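You operate a simulated robot arm through the tools that you are given. There is no shell and no other tool. Be economical: measure what you need, move in short steps, check, and stop when the job is done.

You run a simulated two-armed robot. Do the job below in one go: nothing can be reset, and whatever is moved stays where it is left.

TASK
Charger off, hold the work lamp steady on the bench to switch it on, then stand it on the machine. Set down upright: work lamp.
Where things are to end (x, y in the base frame): work lamp within 6 cm of [-147, -70].

The check looks at the end state, three seconds after you hand in, the way a careful person would. Anything else that was tipped, shoved, dropped, spilled or broken makes it a failure.

THE ROBOT
Two 7-joint arms with two-finger parallel grippers on one trunk, on a base that drives. Base frame: it is fixed to the floor where the robot stands at the start and does not move with it; the origin is under the middle of the robot, x ahead of it, y to its left, z up; the surface under the hand at the start is at about z = 90. Lengths are in cm, angles in rad, forces in N, time in s.
The left shoulder is at the start at [5, 16.5, 123.8], the right one opposite. With the tool pointing down near the work surface each hand reaches from about 20 to 68 cm from the robot's upright axis, wherever it stands, measured 20 degrees to its own side. Places, roughly: charger switch [70, 0, 110]; lamp button [70, 10, 120]; tool bench [70, -30, 90]; top of the machine [-150, -70, 120]. Payload 3.91 kg a hand.
The tool frame of a hand sits at the grasp point between the pads (the TCP): z along the fingers, y along the line on which they close. The tips reach 3 cm beyond it. The gripper opens to 11 cm. The fingers are 2 cm wide and 1 cm thick; the gripper's body (4.8 by 11.2 cm) begins 5.5 cm behind the TCP.
Orientation is that of the tool frame in the base frame, as a unit quaternion [x, y, z, w]. With the fingers straight down and closing along the base's y, the tool's x points along the base's -x, its y along +y and its z along -z.

THE INTERFACE
- The arms move only by the tool drive_tool. It takes "left_moves", "right_moves" or both (then of equal length, played together; a hand with none holds still); each is a list of rows, each an object (a shift or turn left out is 0, a gripper value left out holds the last) with "linear": the shift along the base's x, y, z in units of 25 mm (1.0 is 25 mm), a list of three; "rot": the turn, a rotation vector about the base's x, y, z in units of 5 degrees (1.0 is 5 degrees), a list of three; "gripper": the finger opening in cm, from 0 to 11. In form: [{"linear": [dx, dy, dz], "rot": [rx, ry, rz], "gripper": gripper}, ...]. A call has 1 to 10 rows; each row shifts and turns the commanded pose from where the row before left it. A call with a number of a shift or a turn outside -1 to 1 is refused whole. Each row takes 0.2 s and may step no farther than 5 cm and 0.15 rad from the row before; otherwise, or with a gripper value out of range, the whole call is refused. Where a pose cannot be reached the arm comes as near as it can. A force on the tool above 40 N (or 10 N above the force at the start of the call, whichever is more), or a blocked arm, ends the call early, and 0.2 s more pass. The fingers move at their own pace (about 4.5 cm/s each) and stop on an object; they squeeze with about 24 N. The grip force told is the motor's: it shows also when the fingers shut on nothing. Time passes only in rows, and 0.2 s behind the last, so rows that do not move let the fingers close. It gives the time, the measured TCP pose, the force on the tool (base axes), the opening and the grip force at its end, in the units of the frame above (readings bear some noise), with the torque about the TCP (base axes, N m) and any sound that the robot's microphone picked up, and new pictures: "show" is both (left out), scene, wrist or none (wrist: the cameras of the hands that moved).
- Cameras (640 x 400 px; columns grow to the right, rows downward): "scene" is now at [12.14, 0.2, 143.97]; the picture's right is [0.02, -1.00, 0.00], its down [-0.28, -0.00, -0.96] and it looks along [0.96, 0.02, -0.28] (base axes); focal length 214 px, centre (320, 200). "left" rides on the left gripper at [7.2, -1.7, -10.3] in its tool frame; the picture's right is [0.23, 0.97, 0.00], its down [-0.76, 0.18, -0.62] and it looks along [-0.61, 0.14, 0.78] (tool axes); focal length 222 px, centre (320, 200). "right" rides on the right gripper at [7.2, 1.7, -10.3] in its tool frame; the picture's right is [-0.23, 0.97, 0.00], its down [-0.76, -0.18, -0.62] and it looks along [-0.61, -0.14, 0.78] (tool axes); focal length 222 px, centre (320, 200). There is no depth. A picture from a camera that has moved, and an enlarged one, comes with that camera's place and axes in the base frame and with its lens.
- raise_lower(by): slides the trunk up (or, below 0, down) by that many cm; the arms and the scene camera ride with it, the base frame stays. It gives what a move gives, with no picture.
- base_move(legs): drives the robot by 1 to 6 legs, each [ahead, left, turn to the left] in cm, cm and rad, along the robot's own axes; the way and the turn of a leg run together, so that a leg with both is an arc; at most 150 cm and 3.142 rad a leg. The arms and the cameras ride along, it lands a little off, and it stops where it bumps. It gives what a move gives, and a new picture of the scene camera.
- turn_head(pan, tilt): turns the head with the scene camera to pan (to the left, within 1.396 rad either way) and tilt (down, from -0.506 to 1.204), counted from straight ahead of the robot. It gives what a move gives, and a new picture of the scene camera.
- zoom(camera, box): a new picture of the part [left, top, right, bottom] of that camera's present view, enlarged. It takes no simulated time.
- hand_in(): hands the job in; it is judged then, once.

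Work in short steps. Places have to be worked out from the pictures, the camera data and where the tool is seen: move nearer, look again, correct. Check each grasp and each placing, and mend what went wrong. You have 120 turns and 260 pictures in all, those below and enlarged ones among them. Open the grippers and draw the arms clear of the work before you hand the job in, unless the task says otherwise; then end with one line.

The tools are called after ">>>" by a JSON object that holds its "name" and its "arguments". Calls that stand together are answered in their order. drive_tool: Moves the arms, as the interface text tells. Its arguments: {"type":"object","properties":{"left_moves":{"type":"array","items":{"type":"object","properties":{"linear":{"type":"array","items":{"type":"number"}},"rot":{"type":"array","items":{"type":"number"}},"gripper":{"type":"number"}}}},"right_moves":{"type":"array","items":{"type":"object","properties":{"linear":{"type":"array","items":{"type":"number"}},"rot":{"type":"array","items":{"type":"number"}},"gripper":{"type":"number"}}}},"show":{"type":"string","enum":["both","scene","wrist","none"]}},"required":[]} The other tools are called the same way: raise_lower (by) slides the trunk up or down; base_move (legs) drives the base; turn_head (pan, tilt) turns the head that bears the scene camera; zoom (camera, box) takes an enlarged picture of a part of a camera's view; hand_in () hands the job in.

At the start:

```text
time: 0.0
left_eef_pos: [30.97, 16.82, 146.61]
left_orientation: [-0.001, 1.0, 0.0, 0.0]
left_wrist_force: [0.1, 0.6, 0.5]
left_moment: [-0.01, 0.03, 0.01]
left_grip_width: 11.0
left_gripper_force: 0.1
right_eef_pos: [33.55, -10.72, 147.97]
right_orientation: [0.001, 1.0, 0.001, 0.0]
right_wrist_force: [0.8, 0.4, -1.0]
right_moment: [0.01, -0.02, -0.01]
right_grip_width: 11.01
right_gripper_force: 0.1
trunk travel left (down, up): [-45.8, 4.5]
robot x, y, heading: [0.01, 0.09, -0.003]
head pan, tilt: [0.016, 0.283]
```

scene: 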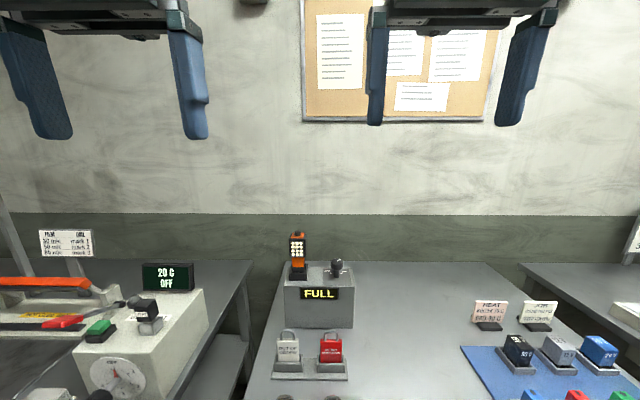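
right: 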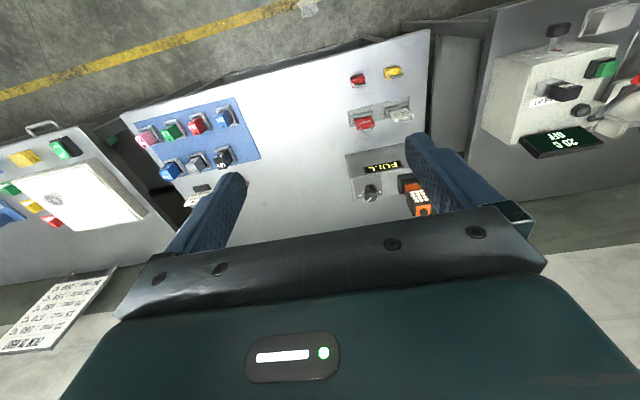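
left: 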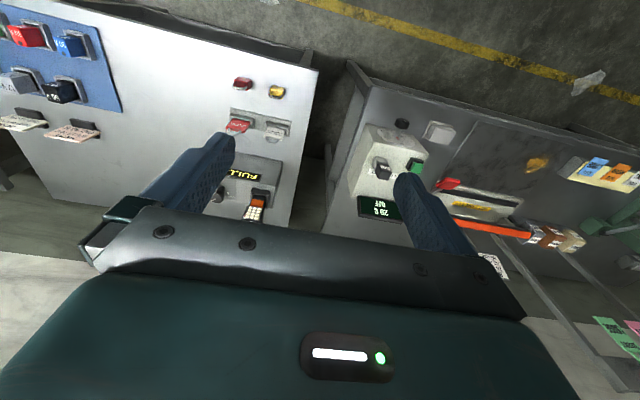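

The lamp seems to stand in the charger box ahead with a rotary switch beside it. I zoom in for detail.

>>> {"name": "zoom", "arguments": {"camera": "scene", "box": [240, 220, 400, 320]}}

>>> {"name": "zoom", "arguments": {"camera": "scene", "box": [240, 300, 400, 400]}}

>>> {"name": "zoom", "arguments": {"camera": "right", "box": [330, 60, 450, 220]}}

```text
4.00 times, centred on (320, 270) of scene
camera zoom: at [12.14, 0.2, 143.97], right [0.02, -1.0, 0.0], down [-0.28, 0.0, -0.96], along [0.96, 0.02, -0.28], focal length 858 px, centre (320, -80)
```

zoom: 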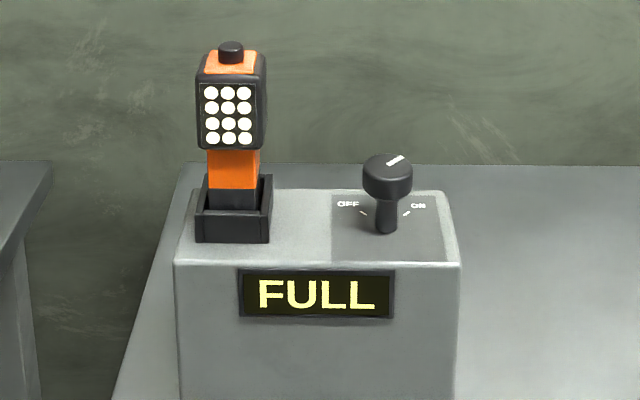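

```text
4.00 times, centred on (320, 350) of scene
camera zoom: at [12.14, 0.2, 143.97], right [0.02, -1.0, 0.0], down [-0.28, 0.0, -0.96], along [0.96, 0.02, -0.28], focal length 858 px, centre (320, -400)
```

zoom: 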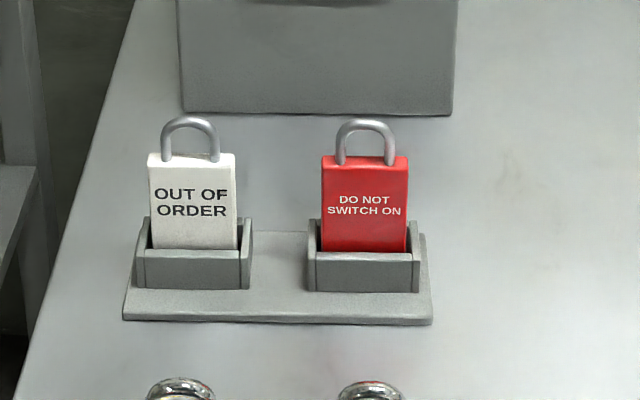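

```text
2.50 times, centred on (390, 140) of right
camera zoom: at [26.4, -9.02, 158.17], right [0.23, 0.97, 0.0], down [0.76, -0.18, 0.62], along [0.61, -0.14, -0.78], focal length 555 px, centre (145, 350)
```

zoom: 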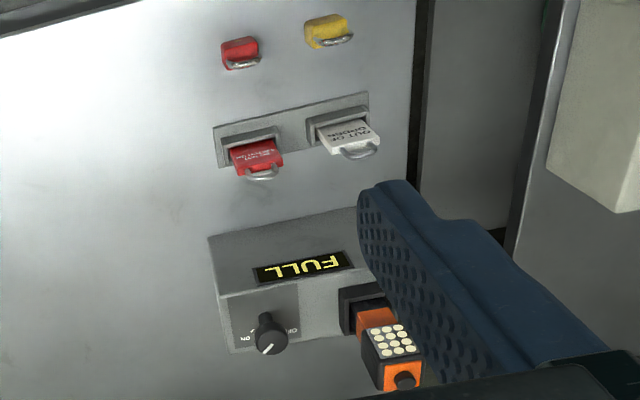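

Lamp in a cradle on top of the charger box, rotary knob pointing to ON. I tilt the head down to see the bench's near edge and the room in front of the base.

>>> {"name": "turn_head", "arguments": {"pan": 0, "tilt": 0.8}}

```text
time: 0.9
left_eef_pos: [31.02, 16.97, 146.73]
left_orientation: [0.0, 1.0, 0.0, -0.001]
left_wrist_force: [-0.3, -1.3, 0.5]
left_moment: [0.0, 0.0, -0.02]
left_grip_width: 11.0
left_gripper_force: 0.1
right_eef_pos: [33.73, -10.65, 147.88]
right_orientation: [0.001, 1.0, 0.001, 0.0]
right_wrist_force: [-0.1, -0.6, 0.0]
right_moment: [0.0, -0.02, 0.01]
right_grip_width: 11.01
right_gripper_force: 0.0
trunk travel left (down, up): [-45.8, 4.5]
robot x, y, heading: [-0.15, 0.45, 0.002]
head pan, tilt: [0.0, 0.799]
camera scene: at [10.87, 0.05, 139.37], right [0.0, -1.0, 0.0], down [-0.72, 0.0, -0.7], along [0.7, 0.0, -0.72], focal length 214 px, centre (320, 200)
```

scene: 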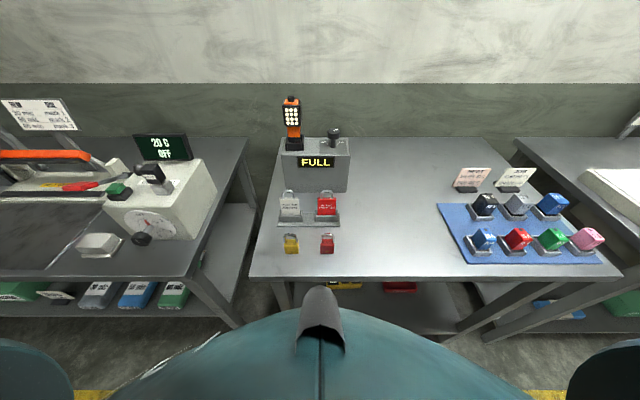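

Bench edge is at about x≈33; the charger knob at ~[66,-3] is near the reach limit, so I drive ahead 8 cm.

>>> {"name": "base_move", "arguments": {"legs": [[8, 0, 0]]}}

```text
time: 2.1
left_eef_pos: [38.24, 16.93, 146.5]
left_orientation: [-0.001, 1.0, -0.001, -0.001]
left_wrist_force: [-0.3, 0.8, 0.2]
left_moment: [-0.02, -0.03, 0.02]
left_grip_width: 11.01
left_gripper_force: 0.1
right_eef_pos: [40.85, -10.7, 147.87]
right_orientation: [0.003, 1.0, 0.002, -0.001]
right_wrist_force: [0.1, 0.1, -0.8]
right_moment: [0.0, 0.0, 0.0]
right_grip_width: 11.0
right_gripper_force: 0.2
trunk travel left (down, up): [-45.8, 4.5]
robot x, y, heading: [6.83, 0.05, -0.002]
head pan, tilt: [0.0, 0.799]
stopped in leg 1: the robot was blocked; the commanded pose is now the measured one
camera scene: at [18.03, 0.05, 139.36], right [0.0, -1.0, 0.0], down [-0.72, 0.0, -0.7], along [0.7, 0.0, -0.72], focal length 214 px, centre (320, 200)
```

scene: 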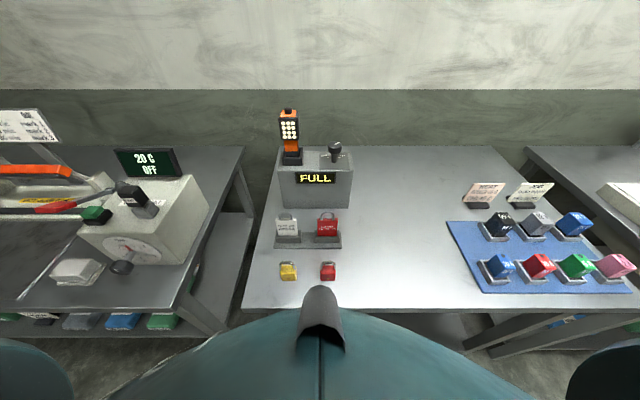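

The base touched the bench at x=6.8, near enough. I zoom in on the lamp and knob to triangulate.

>>> {"name": "zoom", "arguments": {"camera": "scene", "box": [256, 96, 384, 176]}}

>>> {"name": "zoom", "arguments": {"camera": "right", "box": [320, 100, 480, 200]}}

```text
5.00 times, centred on (320, 136) of scene
camera zoom: at [18.03, 0.05, 139.36], right [0.0, -1.0, 0.0], down [-0.72, 0.0, -0.7], along [0.7, 0.0, -0.72], focal length 1072 px, centre (320, 520)
```

zoom: 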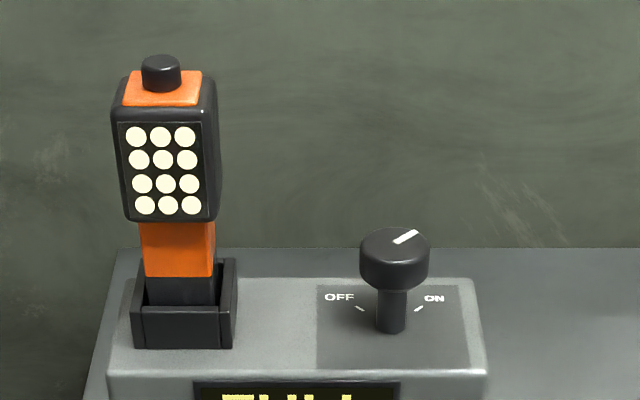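

```text
4.00 times, centred on (400, 150) of right
camera zoom: at [33.66, -9.02, 158.12], right [0.23, 0.97, 0.0], down [0.76, -0.18, 0.62], along [0.61, -0.14, -0.78], focal length 888 px, centre (0, 400)
```

zoom: 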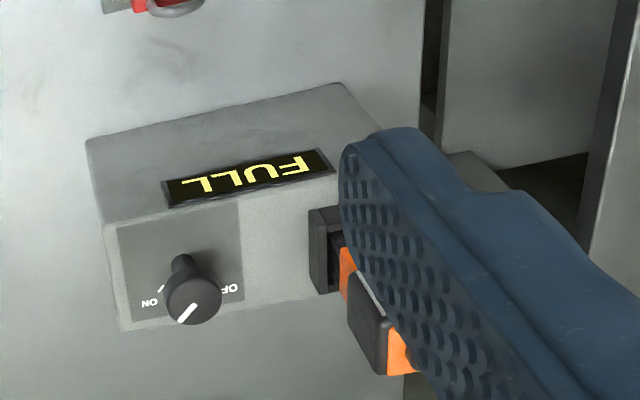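

Triangulated: knob head top ≈ [66, −3.8, 110.2], ∅3.5 cm, ON at −45°, OFF at about +45°. Lamp ≈ [66.8, 7.5], head z≈112.5–118, button top ≈119. I bring the right hand over the knob, turned −45°.

>>> {"name": "drive_tool", "arguments": {"right_moves": [{"linear": [1, 0.276, -0.5], "rot": [0, 0, -0.9], "gripper": 7}, {"linear": [1, 0.276, -0.5], "rot": [0, 0, -0.9]}, {"linear": [1, 0.276, -0.5], "rot": [0, 0, -0.9]}, {"linear": [1, 0.276, -0.5], "rot": [0, 0, -0.9]}, {"linear": [1, 0.276, -0.5], "rot": [0, 0, -0.9]}, {"linear": [1, 0.276, -0.5], "rot": [0, 0, -0.9]}, {"linear": [1, 0.276, -0.5], "rot": [0, 0, -0.9]}, {"linear": [1, 0.276, -0.5], "rot": [0, 0, -0.9]}, {"linear": [1, 0.276, -0.5], "rot": [0, 0, -0.9]}, {"linear": [1, 0.276, -0.5], "rot": [0, 0, -0.9]}]}}

```text
time: 4.3
left_eef_pos: [38.14, 16.91, 146.57]
left_orientation: [-0.001, 1.0, -0.001, 0.0]
left_wrist_force: [-0.2, 0.5, 0.0]
left_moment: [0.0, -0.01, 0.0]
left_grip_width: 11.01
left_gripper_force: 0.0
right_eef_pos: [61.7, -4.24, 135.04]
right_orientation: [0.372, 0.928, 0.001, 0.0]
right_wrist_force: [0.5, 1.0, -0.7]
right_moment: [0.02, 0.04, -0.01]
right_grip_width: 6.97
right_gripper_force: 0.1
right hand out of reach, approached as far as the arm can: row 8, 9, 10
trunk travel left (down, up): [-45.8, 4.5]
robot x, y, heading: [7.25, 0.3, 0.002]
head pan, tilt: [0.0, 0.799]
camera scene: at [18.06, 0.13, 139.37], right [0.0, -1.0, 0.0], down [-0.72, 0.0, -0.7], along [0.7, 0.0, -0.72], focal length 214 px, centre (320, 200)
camera right: at [57.7, 1.99, 145.45], right [0.84, 0.55, 0.0], down [0.43, -0.66, 0.62], along [0.34, -0.52, -0.78], focal length 222 px, centre (320, 200)
```

scene: 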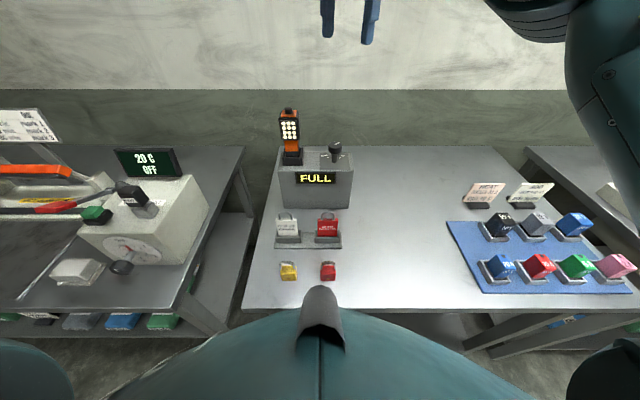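
right: 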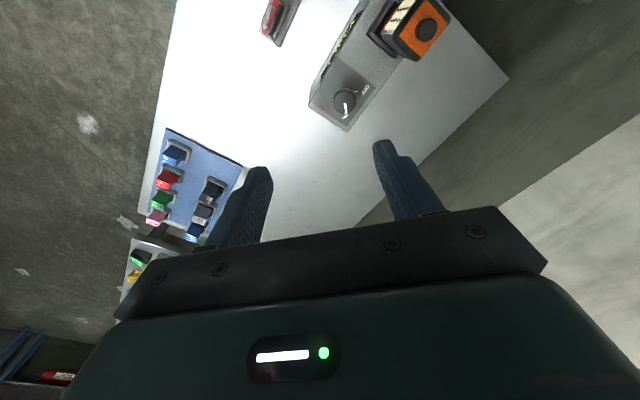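

Reach fell short at that height; lowering brings the wrist nearer shoulder height. I come down to about z=122.

>>> {"name": "drive_tool", "arguments": {"right_moves": [{"linear": [0, 0, -0.9]}, {"linear": [0, 0, -0.9]}, {"linear": [0, 0, -0.9]}, {"linear": [0, 0, -0.9]}, {"linear": [0, 0, -0.9]}, {"linear": [0, 0, -0.7]}]}}

```text
time: 5.7
left_eef_pos: [38.25, 16.9, 146.68]
left_orientation: [-0.001, 1.0, 0.0, -0.002]
left_wrist_force: [-0.2, -0.3, 1.1]
left_moment: [0.02, 0.01, 0.02]
left_grip_width: 11.02
left_gripper_force: 0.0
right_eef_pos: [61.68, -4.36, 122.04]
right_orientation: [0.383, 0.924, 0.001, 0.0]
right_wrist_force: [0.2, 0.3, 0.2]
right_moment: [0.01, 0.01, -0.01]
right_grip_width: 7.0
right_gripper_force: 0.1
trunk travel left (down, up): [-45.8, 4.5]
robot x, y, heading: [7.61, -0.06, -0.003]
head pan, tilt: [0.0, 0.799]
camera scene: at [18.08, 0.03, 139.36], right [0.0, -1.0, 0.0], down [-0.72, 0.0, -0.7], along [0.7, 0.0, -0.72], focal length 214 px, centre (320, 200)
camera right: at [57.79, 1.96, 132.45], right [0.85, 0.53, 0.0], down [0.41, -0.67, 0.62], along [0.33, -0.53, -0.78], focal length 222 px, centre (320, 200)
```

scene: 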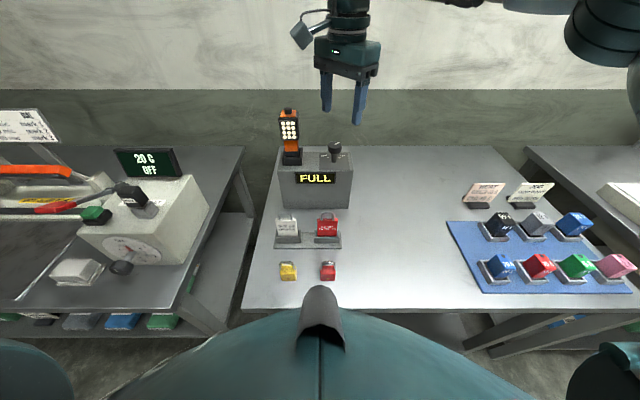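
right: 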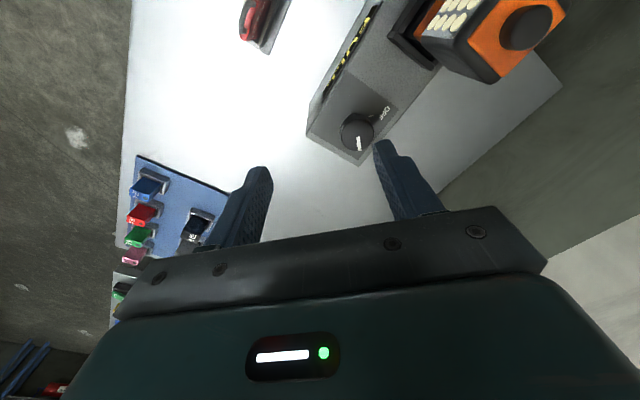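

Knob from this camera comes out at ≈[65.6, −3.2]. I take [65.8, −3.5], and turn the hand back to 0° so its camera stays clear of the lamp while coming down to z≈115.

>>> {"name": "drive_tool", "arguments": {"right_moves": [{"linear": [0.4, 0.1, 0], "rot": [0, 0, 1]}, {"linear": [0.4, 0.1, 0], "rot": [0, 0, 1]}, {"linear": [0.4, 0.1, 0], "rot": [0, 0, 1]}, {"linear": [0.44, 0.06, 0], "rot": [0, 0, 1]}, {"linear": [0, 0, -0.4], "rot": [0, 0, 1]}, {"linear": [0, 0, -0.5], "rot": [0, 0, 1]}, {"linear": [0, 0, -0.5], "rot": [0, 0, 1]}, {"linear": [0, 0, -0.5], "rot": [0, 0, 1]}, {"linear": [0, 0, -0.5], "rot": [0, 0, 1]}]}}

```text
time: 7.7
left_eef_pos: [38.34, 16.82, 146.66]
left_orientation: [-0.001, 1.0, 0.0, -0.001]
left_wrist_force: [0.1, -0.1, -0.2]
left_moment: [-0.03, -0.03, -0.01]
left_grip_width: 10.99
left_gripper_force: 0.2
right_eef_pos: [65.8, -3.36, 116.22]
right_orientation: [0.001, 1.0, 0.001, -0.001]
right_wrist_force: [-0.2, 0.1, 1.1]
right_moment: [-0.01, 0.0, 0.01]
right_grip_width: 6.99
right_gripper_force: 0.0
trunk travel left (down, up): [-45.8, 4.5]
robot x, y, heading: [7.51, -0.01, 0.004]
head pan, tilt: [0.0, 0.799]
camera scene: at [18.07, 0.04, 139.37], right [0.0, -1.0, 0.0], down [-0.72, 0.0, -0.7], along [0.7, 0.0, -0.72], focal length 214 px, centre (320, 200)
camera right: at [58.66, -1.69, 126.47], right [0.23, 0.97, 0.0], down [0.76, -0.18, 0.62], along [0.61, -0.14, -0.78], focal length 222 px, centre (320, 200)
```

scene: 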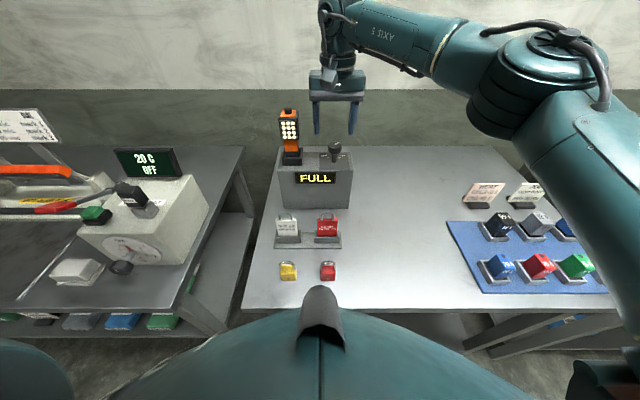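
right: 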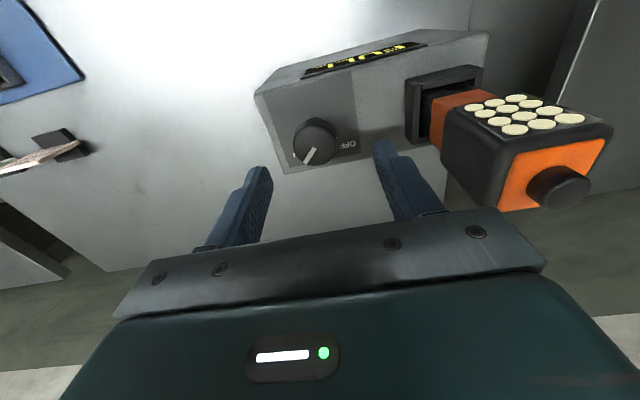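

Knob centre confirmed at [65.8, −3.6]. I descend to z=110.5 and close.

>>> {"name": "drive_tool", "arguments": {"right_moves": [{"linear": [0, -0.1, -0.6]}, {"linear": [0, 0, -0.6]}, {"linear": [0, 0, -0.6]}, {"linear": [0, 0, -0.45]}, {"gripper": 1}, {}, {}], "show": "both"}}

```text
time: 9.3
left_eef_pos: [38.18, 16.72, 146.59]
left_orientation: [-0.001, 1.0, 0.0, -0.001]
left_wrist_force: [0.7, 0.5, 0.2]
left_moment: [-0.02, 0.0, 0.0]
left_grip_width: 10.97
left_gripper_force: 0.1
right_eef_pos: [65.75, -3.85, 110.62]
right_orientation: [0.002, 1.0, 0.0, -0.001]
right_wrist_force: [-1.4, -8.7, -0.2]
right_moment: [-0.21, -0.07, -0.02]
right_grip_width: 3.59
right_gripper_force: 37.6
trunk travel left (down, up): [-45.8, 4.5]
robot x, y, heading: [7.22, 0.04, 0.003]
head pan, tilt: [0.0, 0.799]
camera scene: at [18.02, -0.08, 139.37], right [0.0, -1.0, 0.0], down [-0.72, 0.0, -0.7], along [0.7, 0.0, -0.72], focal length 214 px, centre (320, 200)
camera right: at [58.64, -2.1, 120.91], right [0.23, 0.97, 0.0], down [0.76, -0.18, 0.62], along [0.6, -0.14, -0.78], focal length 222 px, centre (320, 200)
```

scene: 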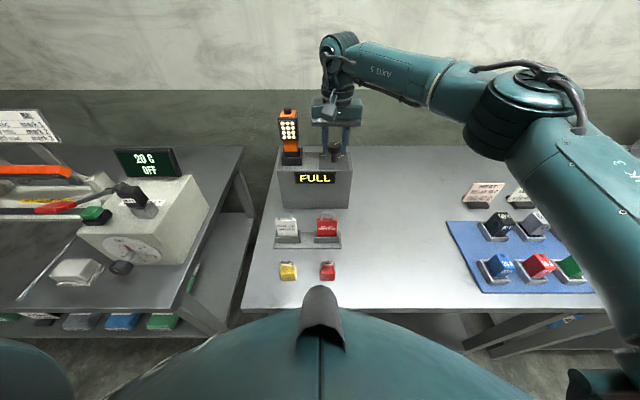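
right: 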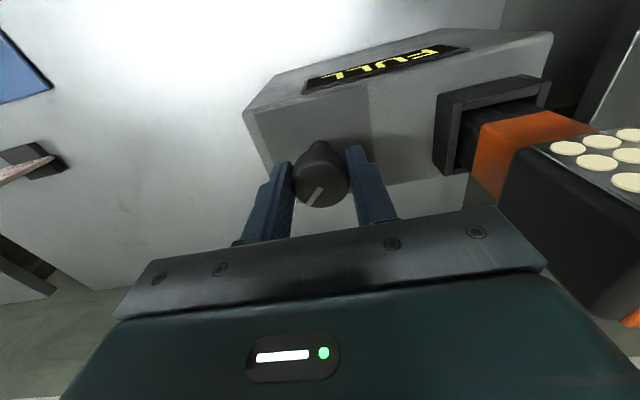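

Knob gripped (3.59 cm), slight side force. I nudge −y and turn +45° first.

>>> {"name": "drive_tool", "arguments": {"right_moves": [{"linear": [0, -0.08, 0]}, {"rot": [0, 0, 0.8]}, {"rot": [0, 0, 0.8]}, {"rot": [0, 0, 0.8]}, {"rot": [0, 0, 0.8]}, {"rot": [0, 0, 0.8]}, {"rot": [0, 0, 0.8]}, {"rot": [0, 0, 0.8]}, {"rot": [0, 0, 0.8]}, {"rot": [0, 0, 0.8]}], "show": "wrist"}}

```text
time: 11.5
left_eef_pos: [38.24, 16.76, 146.53]
left_orientation: [0.0, 1.0, 0.0, -0.001]
left_wrist_force: [0.2, 0.2, 0.0]
left_moment: [0.0, 0.0, -0.05]
left_grip_width: 10.99
left_gripper_force: 0.1
right_eef_pos: [65.84, -3.96, 110.49]
right_orientation: [-0.308, 0.951, 0.001, -0.002]
right_wrist_force: [8.2, -10.6, 7.1]
right_moment: [-0.58, 0.7, -0.05]
right_grip_width: 3.56
right_gripper_force: 44.2
trunk travel left (down, up): [-45.8, 4.5]
robot x, y, heading: [7.33, -0.15, 0.001]
head pan, tilt: [0.0, 0.799]
camera right: at [59.06, -6.84, 120.9], right [-0.39, 0.92, 0.0], down [0.72, 0.3, 0.62], along [0.57, 0.24, -0.78], focal length 222 px, centre (320, 200)
```

right: 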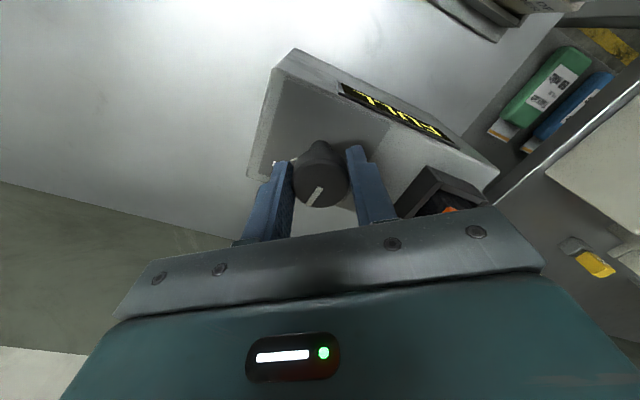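

The knob turned along. I relieve the side force a little and turn another 45°.

>>> {"name": "drive_tool", "arguments": {"right_moves": [{"linear": [0.08, -0.08, 0.04]}, {"rot": [0, 0, 0.8]}, {"rot": [0, 0, 0.8]}, {"rot": [0, 0, 0.8]}, {"rot": [0, 0, 0.8]}, {"rot": [0, 0, 0.8]}, {"rot": [0, 0, 0.8]}, {"rot": [0, 0, 0.8]}, {"rot": [0, 0, 0.8]}, {"rot": [0, 0, 0.8]}]}}

```text
time: 13.7
left_eef_pos: [38.07, 16.89, 146.63]
left_orientation: [0.0, 1.0, 0.0, -0.002]
left_wrist_force: [-0.6, 0.1, 0.4]
left_moment: [0.0, -0.02, -0.04]
left_grip_width: 11.0
left_gripper_force: 0.1
right_eef_pos: [65.86, -3.98, 110.58]
right_orientation: [-0.308, 0.951, 0.0, -0.003]
right_wrist_force: [-20.0, -1.4, -17.5]
right_moment: [0.08, 0.4, 0.04]
right_grip_width: 3.54
right_gripper_force: 45.2
right hand out of reach, approached as far as the arm can: row 2, 3, 4, 5, 6, 7, 8, 9, 10
trunk travel left (down, up): [-45.8, 4.5]
robot x, y, heading: [6.76, 0.02, 0.001]
head pan, tilt: [0.0, 0.799]
camera scene: at [17.93, 0.02, 139.37], right [0.0, -1.0, 0.0], down [-0.72, 0.0, -0.7], along [0.7, 0.0, -0.72], focal length 214 px, centre (320, 200)
camera right: at [59.11, -6.84, 120.93], right [-0.39, 0.92, 0.0], down [0.72, 0.3, 0.62], along [0.57, 0.24, -0.79], focal length 222 px, centre (320, 200)
```

scene: 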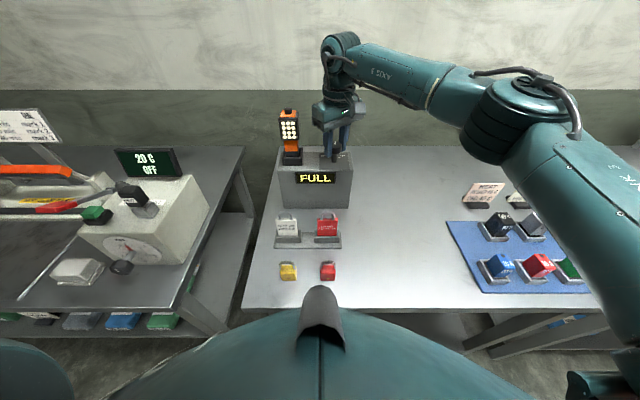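
right: 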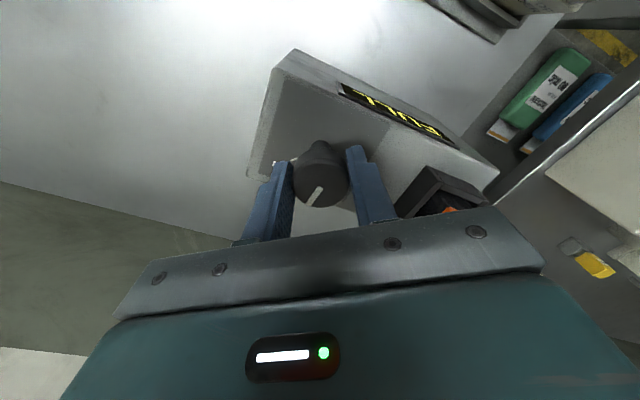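

The wrist joint hits its limit at +36°. I let go, lift a little, turn the open hand back to −20° and regrasp.

>>> {"name": "drive_tool", "arguments": {"right_moves": [{"gripper": 7}, {}, {}, {"linear": [0, 0, 0.6]}, {"linear": [0, 0, 0.6]}, {"linear": [0, 0, 0.4]}, {"rot": [0, 0, -0.9]}, {"rot": [0, 0, -0.9]}, {"rot": [0, 0, -0.9]}], "show": "wrist"}}

>>> {"name": "drive_tool", "arguments": {"right_moves": [{"rot": [0, 0, -0.95]}, {"rot": [0, 0, -0.95]}, {"rot": [0, 0, -0.95]}, {"rot": [0, 0, -0.95]}, {"rot": [0, 0, -0.95]}, {"rot": [0, 0, -0.95]}, {"rot": [0, 0, -0.95]}, {"rot": [0, 0, -0.95]}, {"rot": [0, 0, -0.95]}], "show": "wrist"}}

```text
time: 15.7
left_eef_pos: [38.21, 16.9, 146.59]
left_orientation: [-0.001, 1.0, 0.001, -0.001]
left_wrist_force: [-1.1, -1.0, 0.1]
left_moment: [0.02, 0.01, 0.0]
left_grip_width: 10.99
left_gripper_force: 0.0
right_eef_pos: [65.98, -4.06, 113.95]
right_orientation: [-0.194, 0.981, 0.0, -0.001]
right_wrist_force: [-1.0, -0.1, -0.5]
right_moment: [0.0, -0.01, -0.01]
right_grip_width: 7.0
right_gripper_force: 0.1
right hand out of reach, approached as far as the arm can: row 5
trunk travel left (down, up): [-45.8, 4.5]
robot x, y, heading: [7.06, -0.0, -0.005]
head pan, tilt: [0.0, 0.799]
camera right: at [58.7, -5.27, 124.27], right [-0.16, 0.99, 0.0], down [0.77, 0.12, 0.62], along [0.61, 0.1, -0.78], focal length 222 px, centre (320, 200)
```

right: 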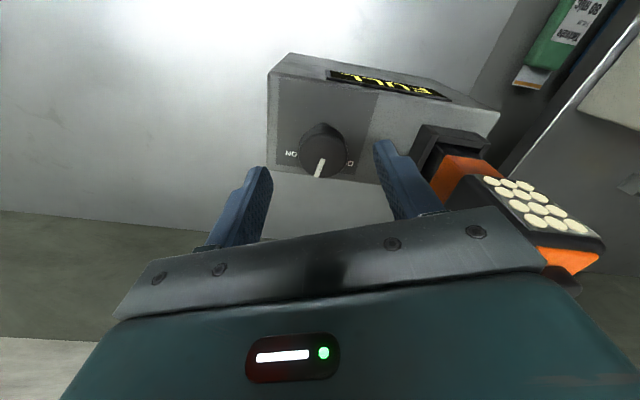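

```text
time: 17.7
left_eef_pos: [38.33, 16.96, 146.53]
left_orientation: [0.0, 1.0, 0.001, 0.0]
left_wrist_force: [-0.4, -0.3, 0.1]
left_moment: [0.03, -0.01, 0.02]
left_grip_width: 10.99
left_gripper_force: 0.0
right_eef_pos: [65.89, -4.1, 113.86]
right_orientation: [0.178, 0.984, 0.001, -0.001]
right_wrist_force: [-0.6, -0.5, -0.8]
right_moment: [-0.04, 0.02, 0.01]
right_grip_width: 7.0
right_gripper_force: 0.1
trunk travel left (down, up): [-45.8, 4.5]
robot x, y, heading: [7.57, 0.19, -0.001]
head pan, tilt: [0.0, 0.799]
camera right: at [59.82, -0.02, 124.22], right [0.55, 0.83, 0.0], down [0.65, -0.43, 0.62], along [0.52, -0.34, -0.78], focal length 222 px, centre (320, 200)
```

right: 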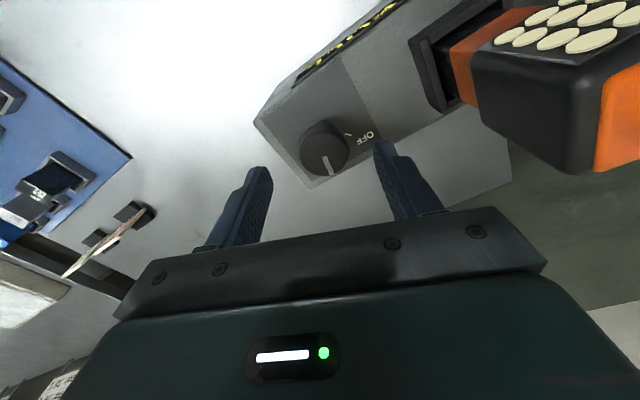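

Knob is now pointing about straight ahead. I descend and regrasp at −20°.

>>> {"name": "drive_tool", "arguments": {"right_moves": [{"linear": [0, 0.04, -0.7]}, {"linear": [0, 0, -0.6]}, {"gripper": 1}, {}, {}, {"rot": [0, 0, 0.8]}, {"rot": [0, 0, 0.8]}, {"rot": [0, 0, 0.8]}, {"rot": [0, 0, 0.8]}, {"rot": [0, 0, 0.8]}], "show": "wrist"}}

>>> {"name": "drive_tool", "arguments": {"right_moves": [{"rot": [0, 0, 0.8]}, {"rot": [0, 0, 0.8]}, {"rot": [0, 0, 0.8]}, {"rot": [0, 0, 0.8]}, {"rot": [0, 0, 0.8]}, {"rot": [0, 0, 0.8]}, {"rot": [0, 0, 0.7]}], "show": "both"}}

```text
time: 19.9
left_eef_pos: [38.2, 17.0, 146.6]
left_orientation: [-0.001, 1.0, -0.001, -0.002]
left_wrist_force: [0.0, 0.0, -0.4]
left_moment: [0.01, 0.0, 0.01]
left_grip_width: 10.97
left_gripper_force: 0.1
right_eef_pos: [66.0, -3.75, 110.64]
right_orientation: [0.003, 1.0, 0.0, -0.001]
right_wrist_force: [6.0, 8.3, -0.3]
right_moment: [0.35, -0.15, -0.02]
right_grip_width: 3.53
right_gripper_force: 44.9
trunk travel left (down, up): [-45.8, 4.5]
robot x, y, heading: [6.95, -0.29, -0.002]
head pan, tilt: [0.0, 0.799]
camera right: at [58.84, -2.12, 120.97], right [0.23, 0.97, 0.0], down [0.76, -0.18, 0.62], along [0.6, -0.14, -0.78], focal length 222 px, centre (320, 200)
```

right: 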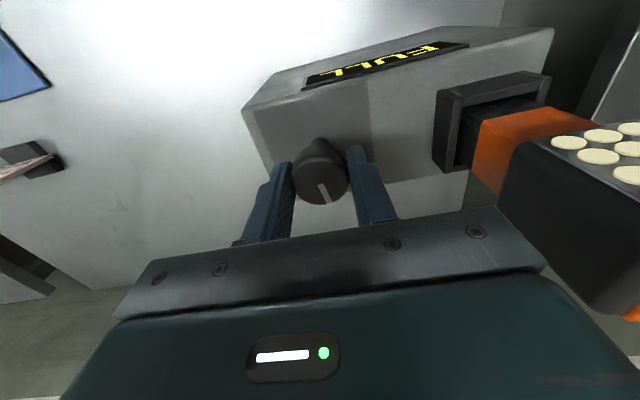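

```text
time: 21.5
left_eef_pos: [38.19, 16.96, 146.59]
left_orientation: [-0.001, 1.0, -0.001, -0.002]
left_wrist_force: [1.2, -0.6, -1.5]
left_moment: [0.02, 0.03, -0.04]
left_grip_width: 10.99
left_gripper_force: 0.1
right_eef_pos: [66.02, -3.8, 110.55]
right_orientation: [-0.236, 0.972, 0.0, -0.002]
right_wrist_force: [2.3, 9.1, -4.3]
right_moment: [0.44, -0.69, 0.03]
right_grip_width: 3.56
right_gripper_force: 45.0
trunk travel left (down, up): [-45.8, 4.5]
robot x, y, heading: [7.03, -0.21, -0.0]
head pan, tilt: [0.0, 0.799]
camera scene: at [18.11, 0.17, 139.36], right [0.0, -1.0, 0.0], down [-0.72, 0.0, -0.7], along [0.7, 0.0, -0.72], focal length 214 px, centre (320, 200)
camera right: at [58.89, -5.65, 120.98], right [-0.24, 0.97, 0.0], down [0.76, 0.19, 0.62], along [0.6, 0.15, -0.78], focal length 222 px, centre (320, 200)
```

scene: 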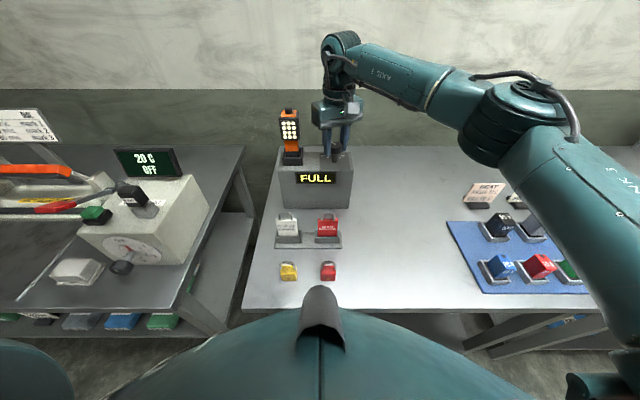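
right: 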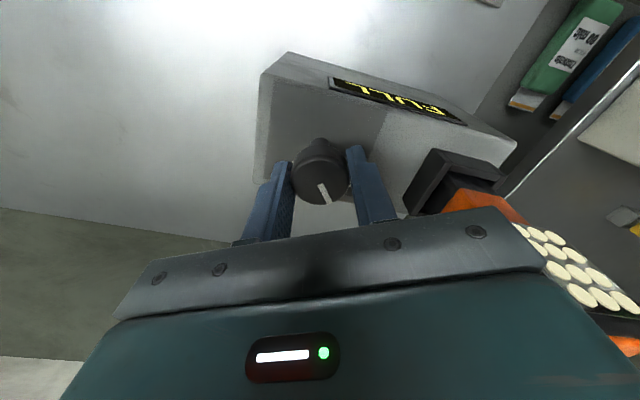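

Still turning freely; I go to near the limit, then release and back off to inspect.

>>> {"name": "drive_tool", "arguments": {"right_moves": [{"rot": [0, 0, 0.8]}, {"rot": [0, 0, 0.8]}, {}, {"gripper": 7}, {}, {}, {"linear": [0, 0, 0.7]}, {"linear": [0, 0, 0.7]}, {"linear": [0, 0, 0.7]}], "show": "wrist"}}

>>> {"name": "zoom", "arguments": {"camera": "right", "box": [240, 60, 400, 180]}}

>>> {"name": "zoom", "arguments": {"camera": "scene", "box": [256, 96, 384, 216]}}

```text
time: 23.5
left_eef_pos: [38.17, 16.98, 146.57]
left_orientation: [0.0, 1.0, -0.001, 0.0]
left_wrist_force: [-0.9, 1.2, 0.1]
left_moment: [0.0, -0.01, -0.01]
left_grip_width: 11.0
left_gripper_force: 0.1
right_eef_pos: [65.74, -4.17, 115.87]
right_orientation: [-0.299, 0.954, 0.002, 0.0]
right_wrist_force: [0.8, 0.6, -0.1]
right_moment: [0.02, -0.03, 0.01]
right_grip_width: 7.0
right_gripper_force: 0.2
trunk travel left (down, up): [-45.8, 4.5]
robot x, y, heading: [7.31, 0.15, 0.001]
head pan, tilt: [0.0, 0.799]
camera right: at [59.0, -6.9, 126.16], right [-0.37, 0.93, 0.0], down [0.73, 0.29, 0.62], along [0.58, 0.23, -0.78], focal length 222 px, centre (320, 200)
```

right: 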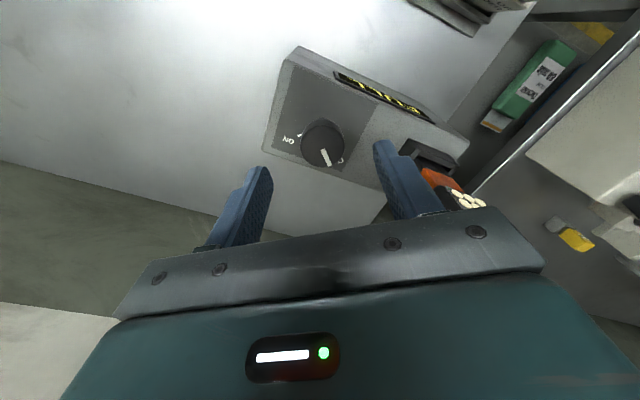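

```text
3.33 times, centred on (320, 120) of right
camera zoom: at [59.0, -6.9, 126.16], right [-0.37, 0.93, 0.0], down [0.73, 0.29, 0.62], along [0.58, 0.23, -0.78], focal length 740 px, centre (320, 467)
```

zoom: 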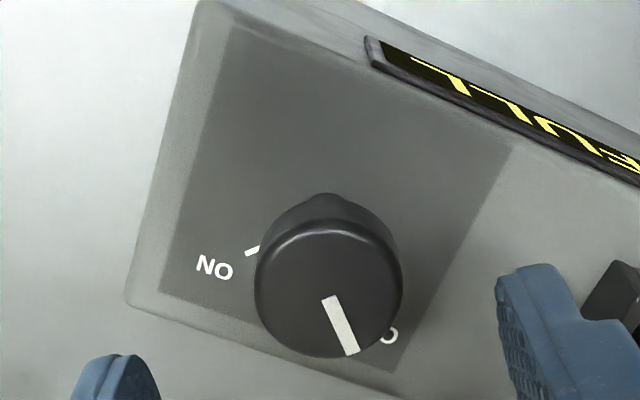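

```text
3.33 times, centred on (320, 156) of scene
camera zoom: at [18.03, 0.06, 139.37], right [0.0, -1.0, 0.0], down [-0.72, 0.0, -0.7], along [0.7, 0.0, -0.72], focal length 715 px, centre (320, 347)
```

zoom: 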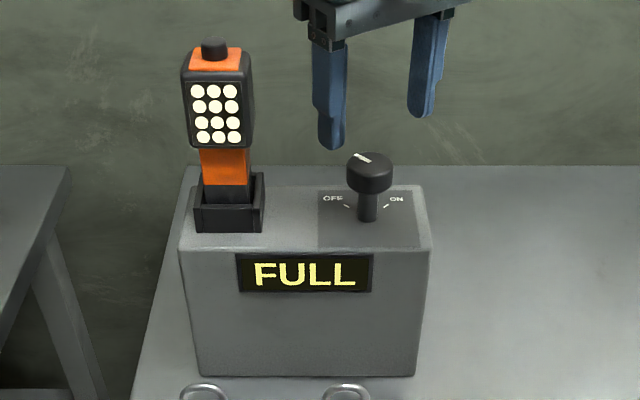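

The mark is at about +40°, near OFF but the panel still shows FULL. I regrasp and turn ~15° more, watching the torque for a stop.

>>> {"name": "drive_tool", "arguments": {"right_moves": [{"rot": [0, 0, -0.95]}, {"rot": [0, 0, -0.95]}, {"rot": [0, 0, -0.95]}, {"rot": [0, 0, -0.95]}, {"rot": [0, 0, -0.95]}, {"rot": [0, 0, -0.95]}, {"rot": [0, 0, -0.95]}, {"linear": [0.05, 0.08, -0.7]}, {"linear": [0, 0, -0.7]}, {"linear": [0, 0, -0.7]}], "show": "none"}}

>>> {"name": "drive_tool", "arguments": {"right_moves": [{"gripper": 1}, {}, {}, {"rot": [0, 0, 0.7]}, {"rot": [0, 0, 0.7]}, {"rot": [0, 0, 0.7]}], "show": "both"}}

```text
time: 25.7
left_eef_pos: [38.24, 16.9, 146.56]
left_orientation: [-0.002, 1.0, 0.0, -0.002]
left_wrist_force: [0.1, -0.3, 0.0]
left_moment: [0.0, -0.01, -0.01]
left_grip_width: 10.98
left_gripper_force: 0.1
right_eef_pos: [66.12, -3.78, 110.48]
right_orientation: [-0.016, 1.0, 0.0, 0.0]
right_wrist_force: [0.1, -0.1, 0.2]
right_moment: [0.0, 0.0, 0.03]
right_grip_width: 7.01
right_gripper_force: 0.1
trunk travel left (down, up): [-45.8, 4.5]
robot x, y, heading: [7.22, 0.19, 0.001]
head pan, tilt: [0.0, 0.799]
```

```text
time: 27.1
left_eef_pos: [38.21, 16.83, 146.58]
left_orientation: [-0.001, 1.0, 0.0, -0.001]
left_wrist_force: [0.1, -0.5, 0.0]
left_moment: [0.04, 0.02, 0.01]
left_grip_width: 10.98
left_gripper_force: 0.1
right_eef_pos: [66.09, -3.88, 110.71]
right_orientation: [-0.107, 0.994, 0.001, 0.0]
right_wrist_force: [0.7, -1.5, -3.1]
right_moment: [-0.01, -0.06, -0.9]
right_grip_width: 3.56
right_gripper_force: 45.2
trunk travel left (down, up): [-45.8, 4.5]
robot x, y, heading: [6.98, 0.04, 0.0]
head pan, tilt: [0.0, 0.799]
camera scene: at [18.08, 0.04, 139.36], right [0.0, -1.0, 0.0], down [-0.72, 0.0, -0.7], along [0.7, 0.0, -0.72], focal length 214 px, centre (320, 200)
camera right: at [58.71, -3.73, 120.92], right [0.01, 1.0, 0.0], down [0.78, -0.01, 0.62], along [0.62, -0.01, -0.78], focal length 222 px, centre (320, 200)
```

scene: 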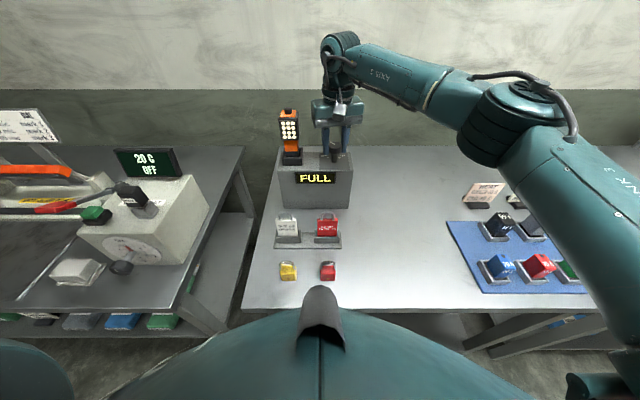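
right: 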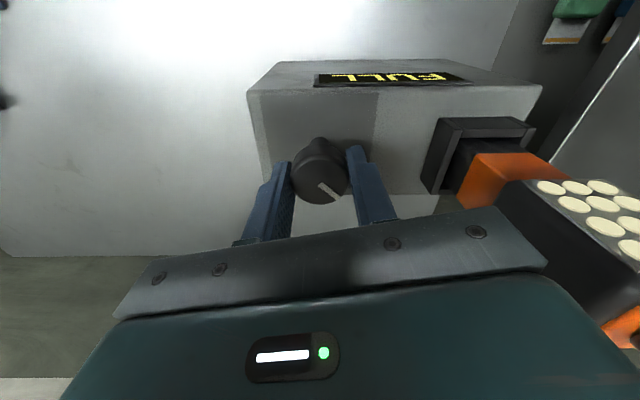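

Torque −0.9 N·m: the knob is at its OFF end stop. I release, lift, and draw the right hand back to its side.

>>> {"name": "drive_tool", "arguments": {"right_moves": [{"rot": [0, 0, -0.7]}, {"gripper": 7}, {}, {}, {"linear": [0, 0, 0.9]}, {"linear": [0, 0, 0.9]}, {"linear": [0, 0, 0.9]}, {"linear": [-0.6, -0.6, 0.8]}, {"linear": [-1, -1, 0.5]}, {"linear": [-1, -1, 0.5]}], "show": "wrist"}}

>>> {"name": "drive_tool", "arguments": {"right_moves": [{"linear": [-1, -1, 0], "gripper": 0}, {"linear": [-1, -1, 0]}, {"linear": [-1, -1, 0]}, {"linear": [-1, -1, 0]}, {"linear": [-1, 0, 0]}], "show": "scene"}}

>>> {"name": "zoom", "arguments": {"camera": "scene", "box": [256, 96, 384, 216]}}

```text
time: 29.3
left_eef_pos: [38.16, 16.83, 146.61]
left_orientation: [-0.001, 1.0, 0.0, -0.001]
left_wrist_force: [-0.2, -0.1, 0.4]
left_moment: [-0.01, 0.01, 0.03]
left_grip_width: 11.0
left_gripper_force: 0.0
right_eef_pos: [59.14, -10.25, 122.14]
right_orientation: [-0.076, 0.997, 0.001, -0.001]
right_wrist_force: [0.0, 0.1, -0.9]
right_moment: [0.0, 0.02, -0.03]
right_grip_width: 7.01
right_gripper_force: 0.0
trunk travel left (down, up): [-45.8, 4.5]
robot x, y, heading: [7.35, 0.02, 0.0]
head pan, tilt: [0.0, 0.799]
camera right: at [51.79, -9.81, 132.45], right [0.07, 1.0, 0.0], down [0.78, -0.06, 0.62], along [0.62, -0.04, -0.78], focal length 222 px, centre (320, 200)
```

right: 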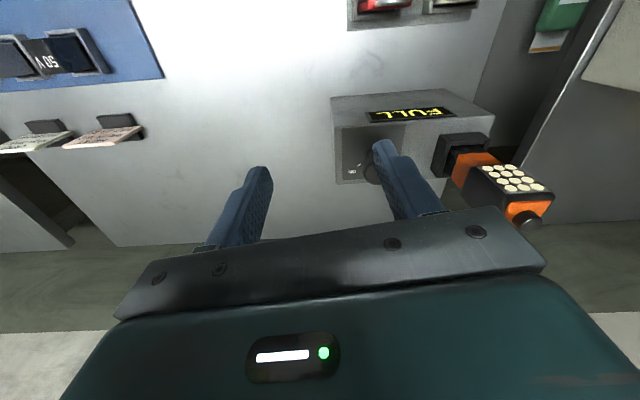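

```text
time: 30.5
left_eef_pos: [38.14, 16.9, 146.57]
left_orientation: [-0.001, 1.0, 0.0, -0.001]
left_wrist_force: [-0.5, -0.1, -0.4]
left_moment: [-0.01, -0.01, 0.02]
left_grip_width: 11.02
left_gripper_force: 0.0
right_eef_pos: [46.88, -20.33, 122.01]
right_orientation: [-0.076, 0.997, 0.0, -0.001]
right_wrist_force: [-0.1, -0.4, -0.4]
right_moment: [-0.04, 0.01, 0.03]
right_grip_width: 0.03
right_gripper_force: 23.5
trunk travel left (down, up): [-45.8, 4.5]
robot x, y, heading: [7.5, -0.08, 0.002]
head pan, tilt: [0.0, 0.799]
camera scene: at [18.02, 0.07, 139.37], right [0.0, -1.0, 0.0], down [-0.72, 0.0, -0.7], along [0.7, 0.0, -0.72], focal length 214 px, centre (320, 200)
```

scene: 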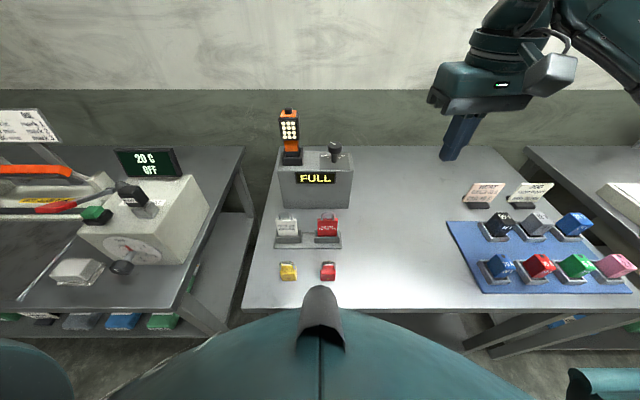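

```text
3.33 times, centred on (320, 156) of scene
camera zoom: at [18.02, 0.07, 139.37], right [0.0, -1.0, 0.0], down [-0.72, 0.0, -0.7], along [0.7, 0.0, -0.72], focal length 715 px, centre (320, 347)
```

zoom: 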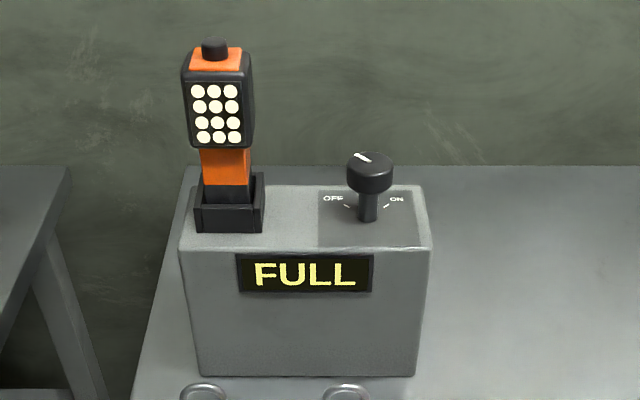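

Charger is OFF. Now the left hand: pitch it 45° forward and go to a standoff behind the lamp head.

>>> {"name": "drive_tool", "arguments": {"left_moves": [{"linear": [0.88, -0.4, -0.87], "rot": [0, -1, 0]}, {"linear": [0.88, -0.4, -0.87], "rot": [0, -1, 0]}, {"linear": [0.88, -0.4, -0.87], "rot": [0, -1, 0]}, {"linear": [0.88, -0.4, -0.87], "rot": [0, -1, 0]}, {"linear": [0.88, -0.4, -0.87], "rot": [0, -1, 0]}, {"linear": [0.88, -0.4, -0.87], "rot": [0, -1, 0]}, {"linear": [0.88, -0.4, -0.87], "rot": [0, -1, 0]}, {"linear": [0.88, -0.4, -0.87], "rot": [0, -1, 0]}, {"linear": [0.88, -0.4, -0.87], "rot": [0, -1, 0]}]}}

```text
time: 32.5
left_eef_pos: [57.96, 7.92, 126.83]
left_orientation: [-0.001, 0.924, 0.0, 0.383]
left_wrist_force: [0.6, 0.3, 0.7]
left_moment: [0.0, 0.02, 0.01]
left_grip_width: 10.99
left_gripper_force: 0.1
right_eef_pos: [46.9, -20.23, 122.05]
right_orientation: [-0.077, 0.997, 0.0, -0.001]
right_wrist_force: [0.0, 0.5, -0.9]
right_moment: [-0.01, 0.0, 0.02]
right_grip_width: 0.0
right_gripper_force: 23.9
trunk travel left (down, up): [-45.8, 4.5]
robot x, y, heading: [7.0, -0.11, -0.001]
head pan, tilt: [0.0, 0.799]
camera scene: at [18.1, 0.04, 139.36], right [0.0, -1.0, 0.0], down [-0.72, 0.0, -0.7], along [0.7, 0.0, -0.72], focal length 214 px, centre (320, 200)
camera left: at [45.53, 6.09, 129.14], right [-0.16, 0.97, -0.16], down [0.1, 0.18, 0.98], along [0.98, 0.14, -0.12], focal length 222 px, centre (320, 200)
```

scene: 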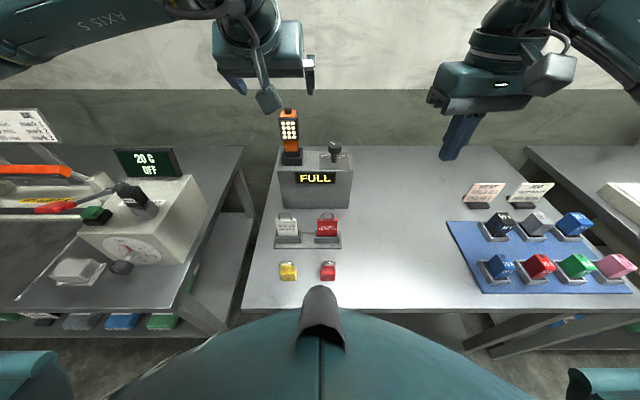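
left: 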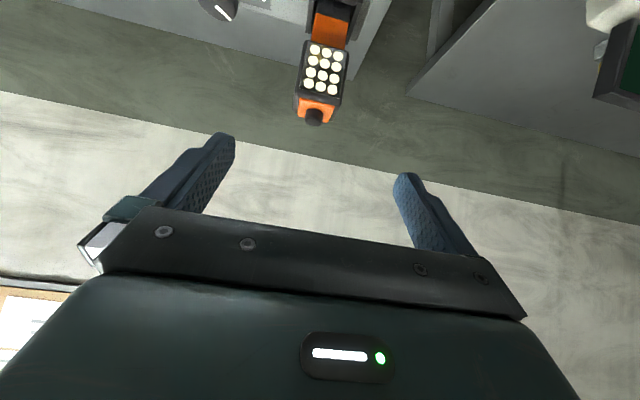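

Lamp at about y≈7.2, head centre z≈115. I approach along the finger direction to [66.6, 7.2, 115.7].

>>> {"name": "drive_tool", "arguments": {"left_moves": [{"linear": [0, -0.28, -0.98]}, {"linear": [0.69, 0, -0.69]}, {"linear": [0.69, 0, -0.69]}, {"linear": [0.69, 0, -0.69]}, {"linear": [0.69, 0, -0.69]}, {"linear": [0.69, 0, -0.69]}]}}

>>> {"name": "zoom", "arguments": {"camera": "scene", "box": [226, 76, 354, 176]}}

```text
time: 33.9
left_eef_pos: [66.59, 7.2, 115.96]
left_orientation: [0.0, 0.925, -0.001, 0.381]
left_wrist_force: [0.7, 0.5, 0.4]
left_moment: [0.01, -0.01, -0.04]
left_grip_width: 11.0
left_gripper_force: 0.0
right_eef_pos: [47.08, -20.23, 121.94]
right_orientation: [-0.078, 0.997, 0.001, -0.001]
right_wrist_force: [-0.4, 0.3, 0.1]
right_moment: [0.02, 0.02, 0.0]
right_grip_width: 0.0
right_gripper_force: 24.4
trunk travel left (down, up): [-45.8, 4.5]
robot x, y, heading: [7.13, -0.11, -0.006]
head pan, tilt: [0.0, 0.799]
camera scene: at [18.1, 0.05, 139.36], right [0.0, -1.0, 0.0], down [-0.72, 0.0, -0.7], along [0.7, 0.0, -0.72], focal length 214 px, centre (320, 200)
camera left: at [54.21, 5.47, 118.06], right [-0.16, 0.97, -0.16], down [0.1, 0.18, 0.98], along [0.98, 0.14, -0.13], focal length 222 px, centre (320, 200)
```

scene: 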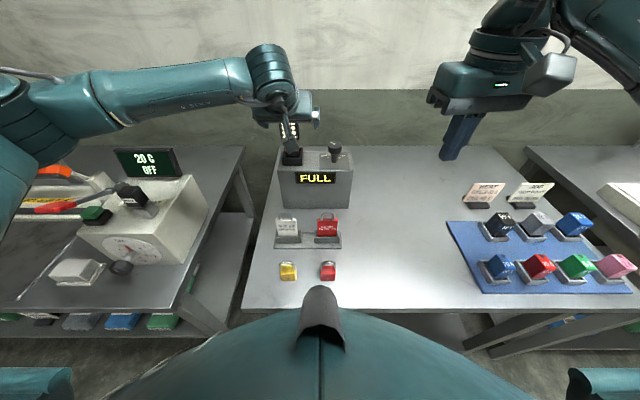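
left: 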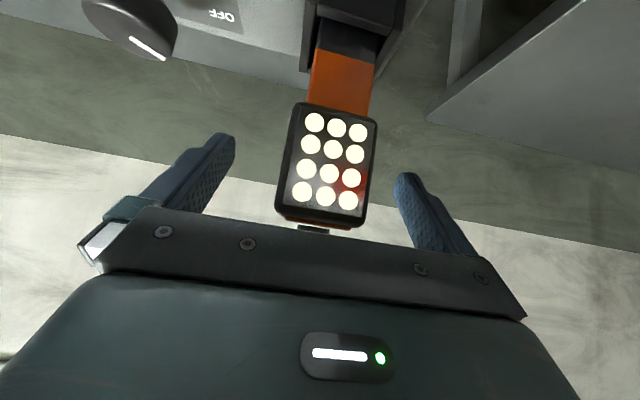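

```text
4.00 times, centred on (290, 126) of scene
camera zoom: at [18.1, 0.05, 139.36], right [0.0, -1.0, 0.0], down [-0.72, 0.0, -0.7], along [0.7, 0.0, -0.72], focal length 858 px, centre (440, 496)
```

zoom: 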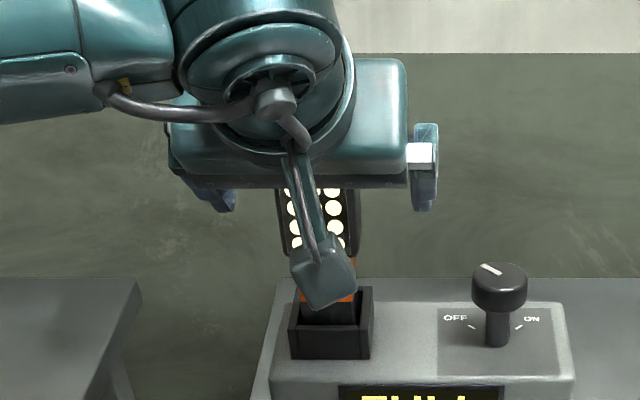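

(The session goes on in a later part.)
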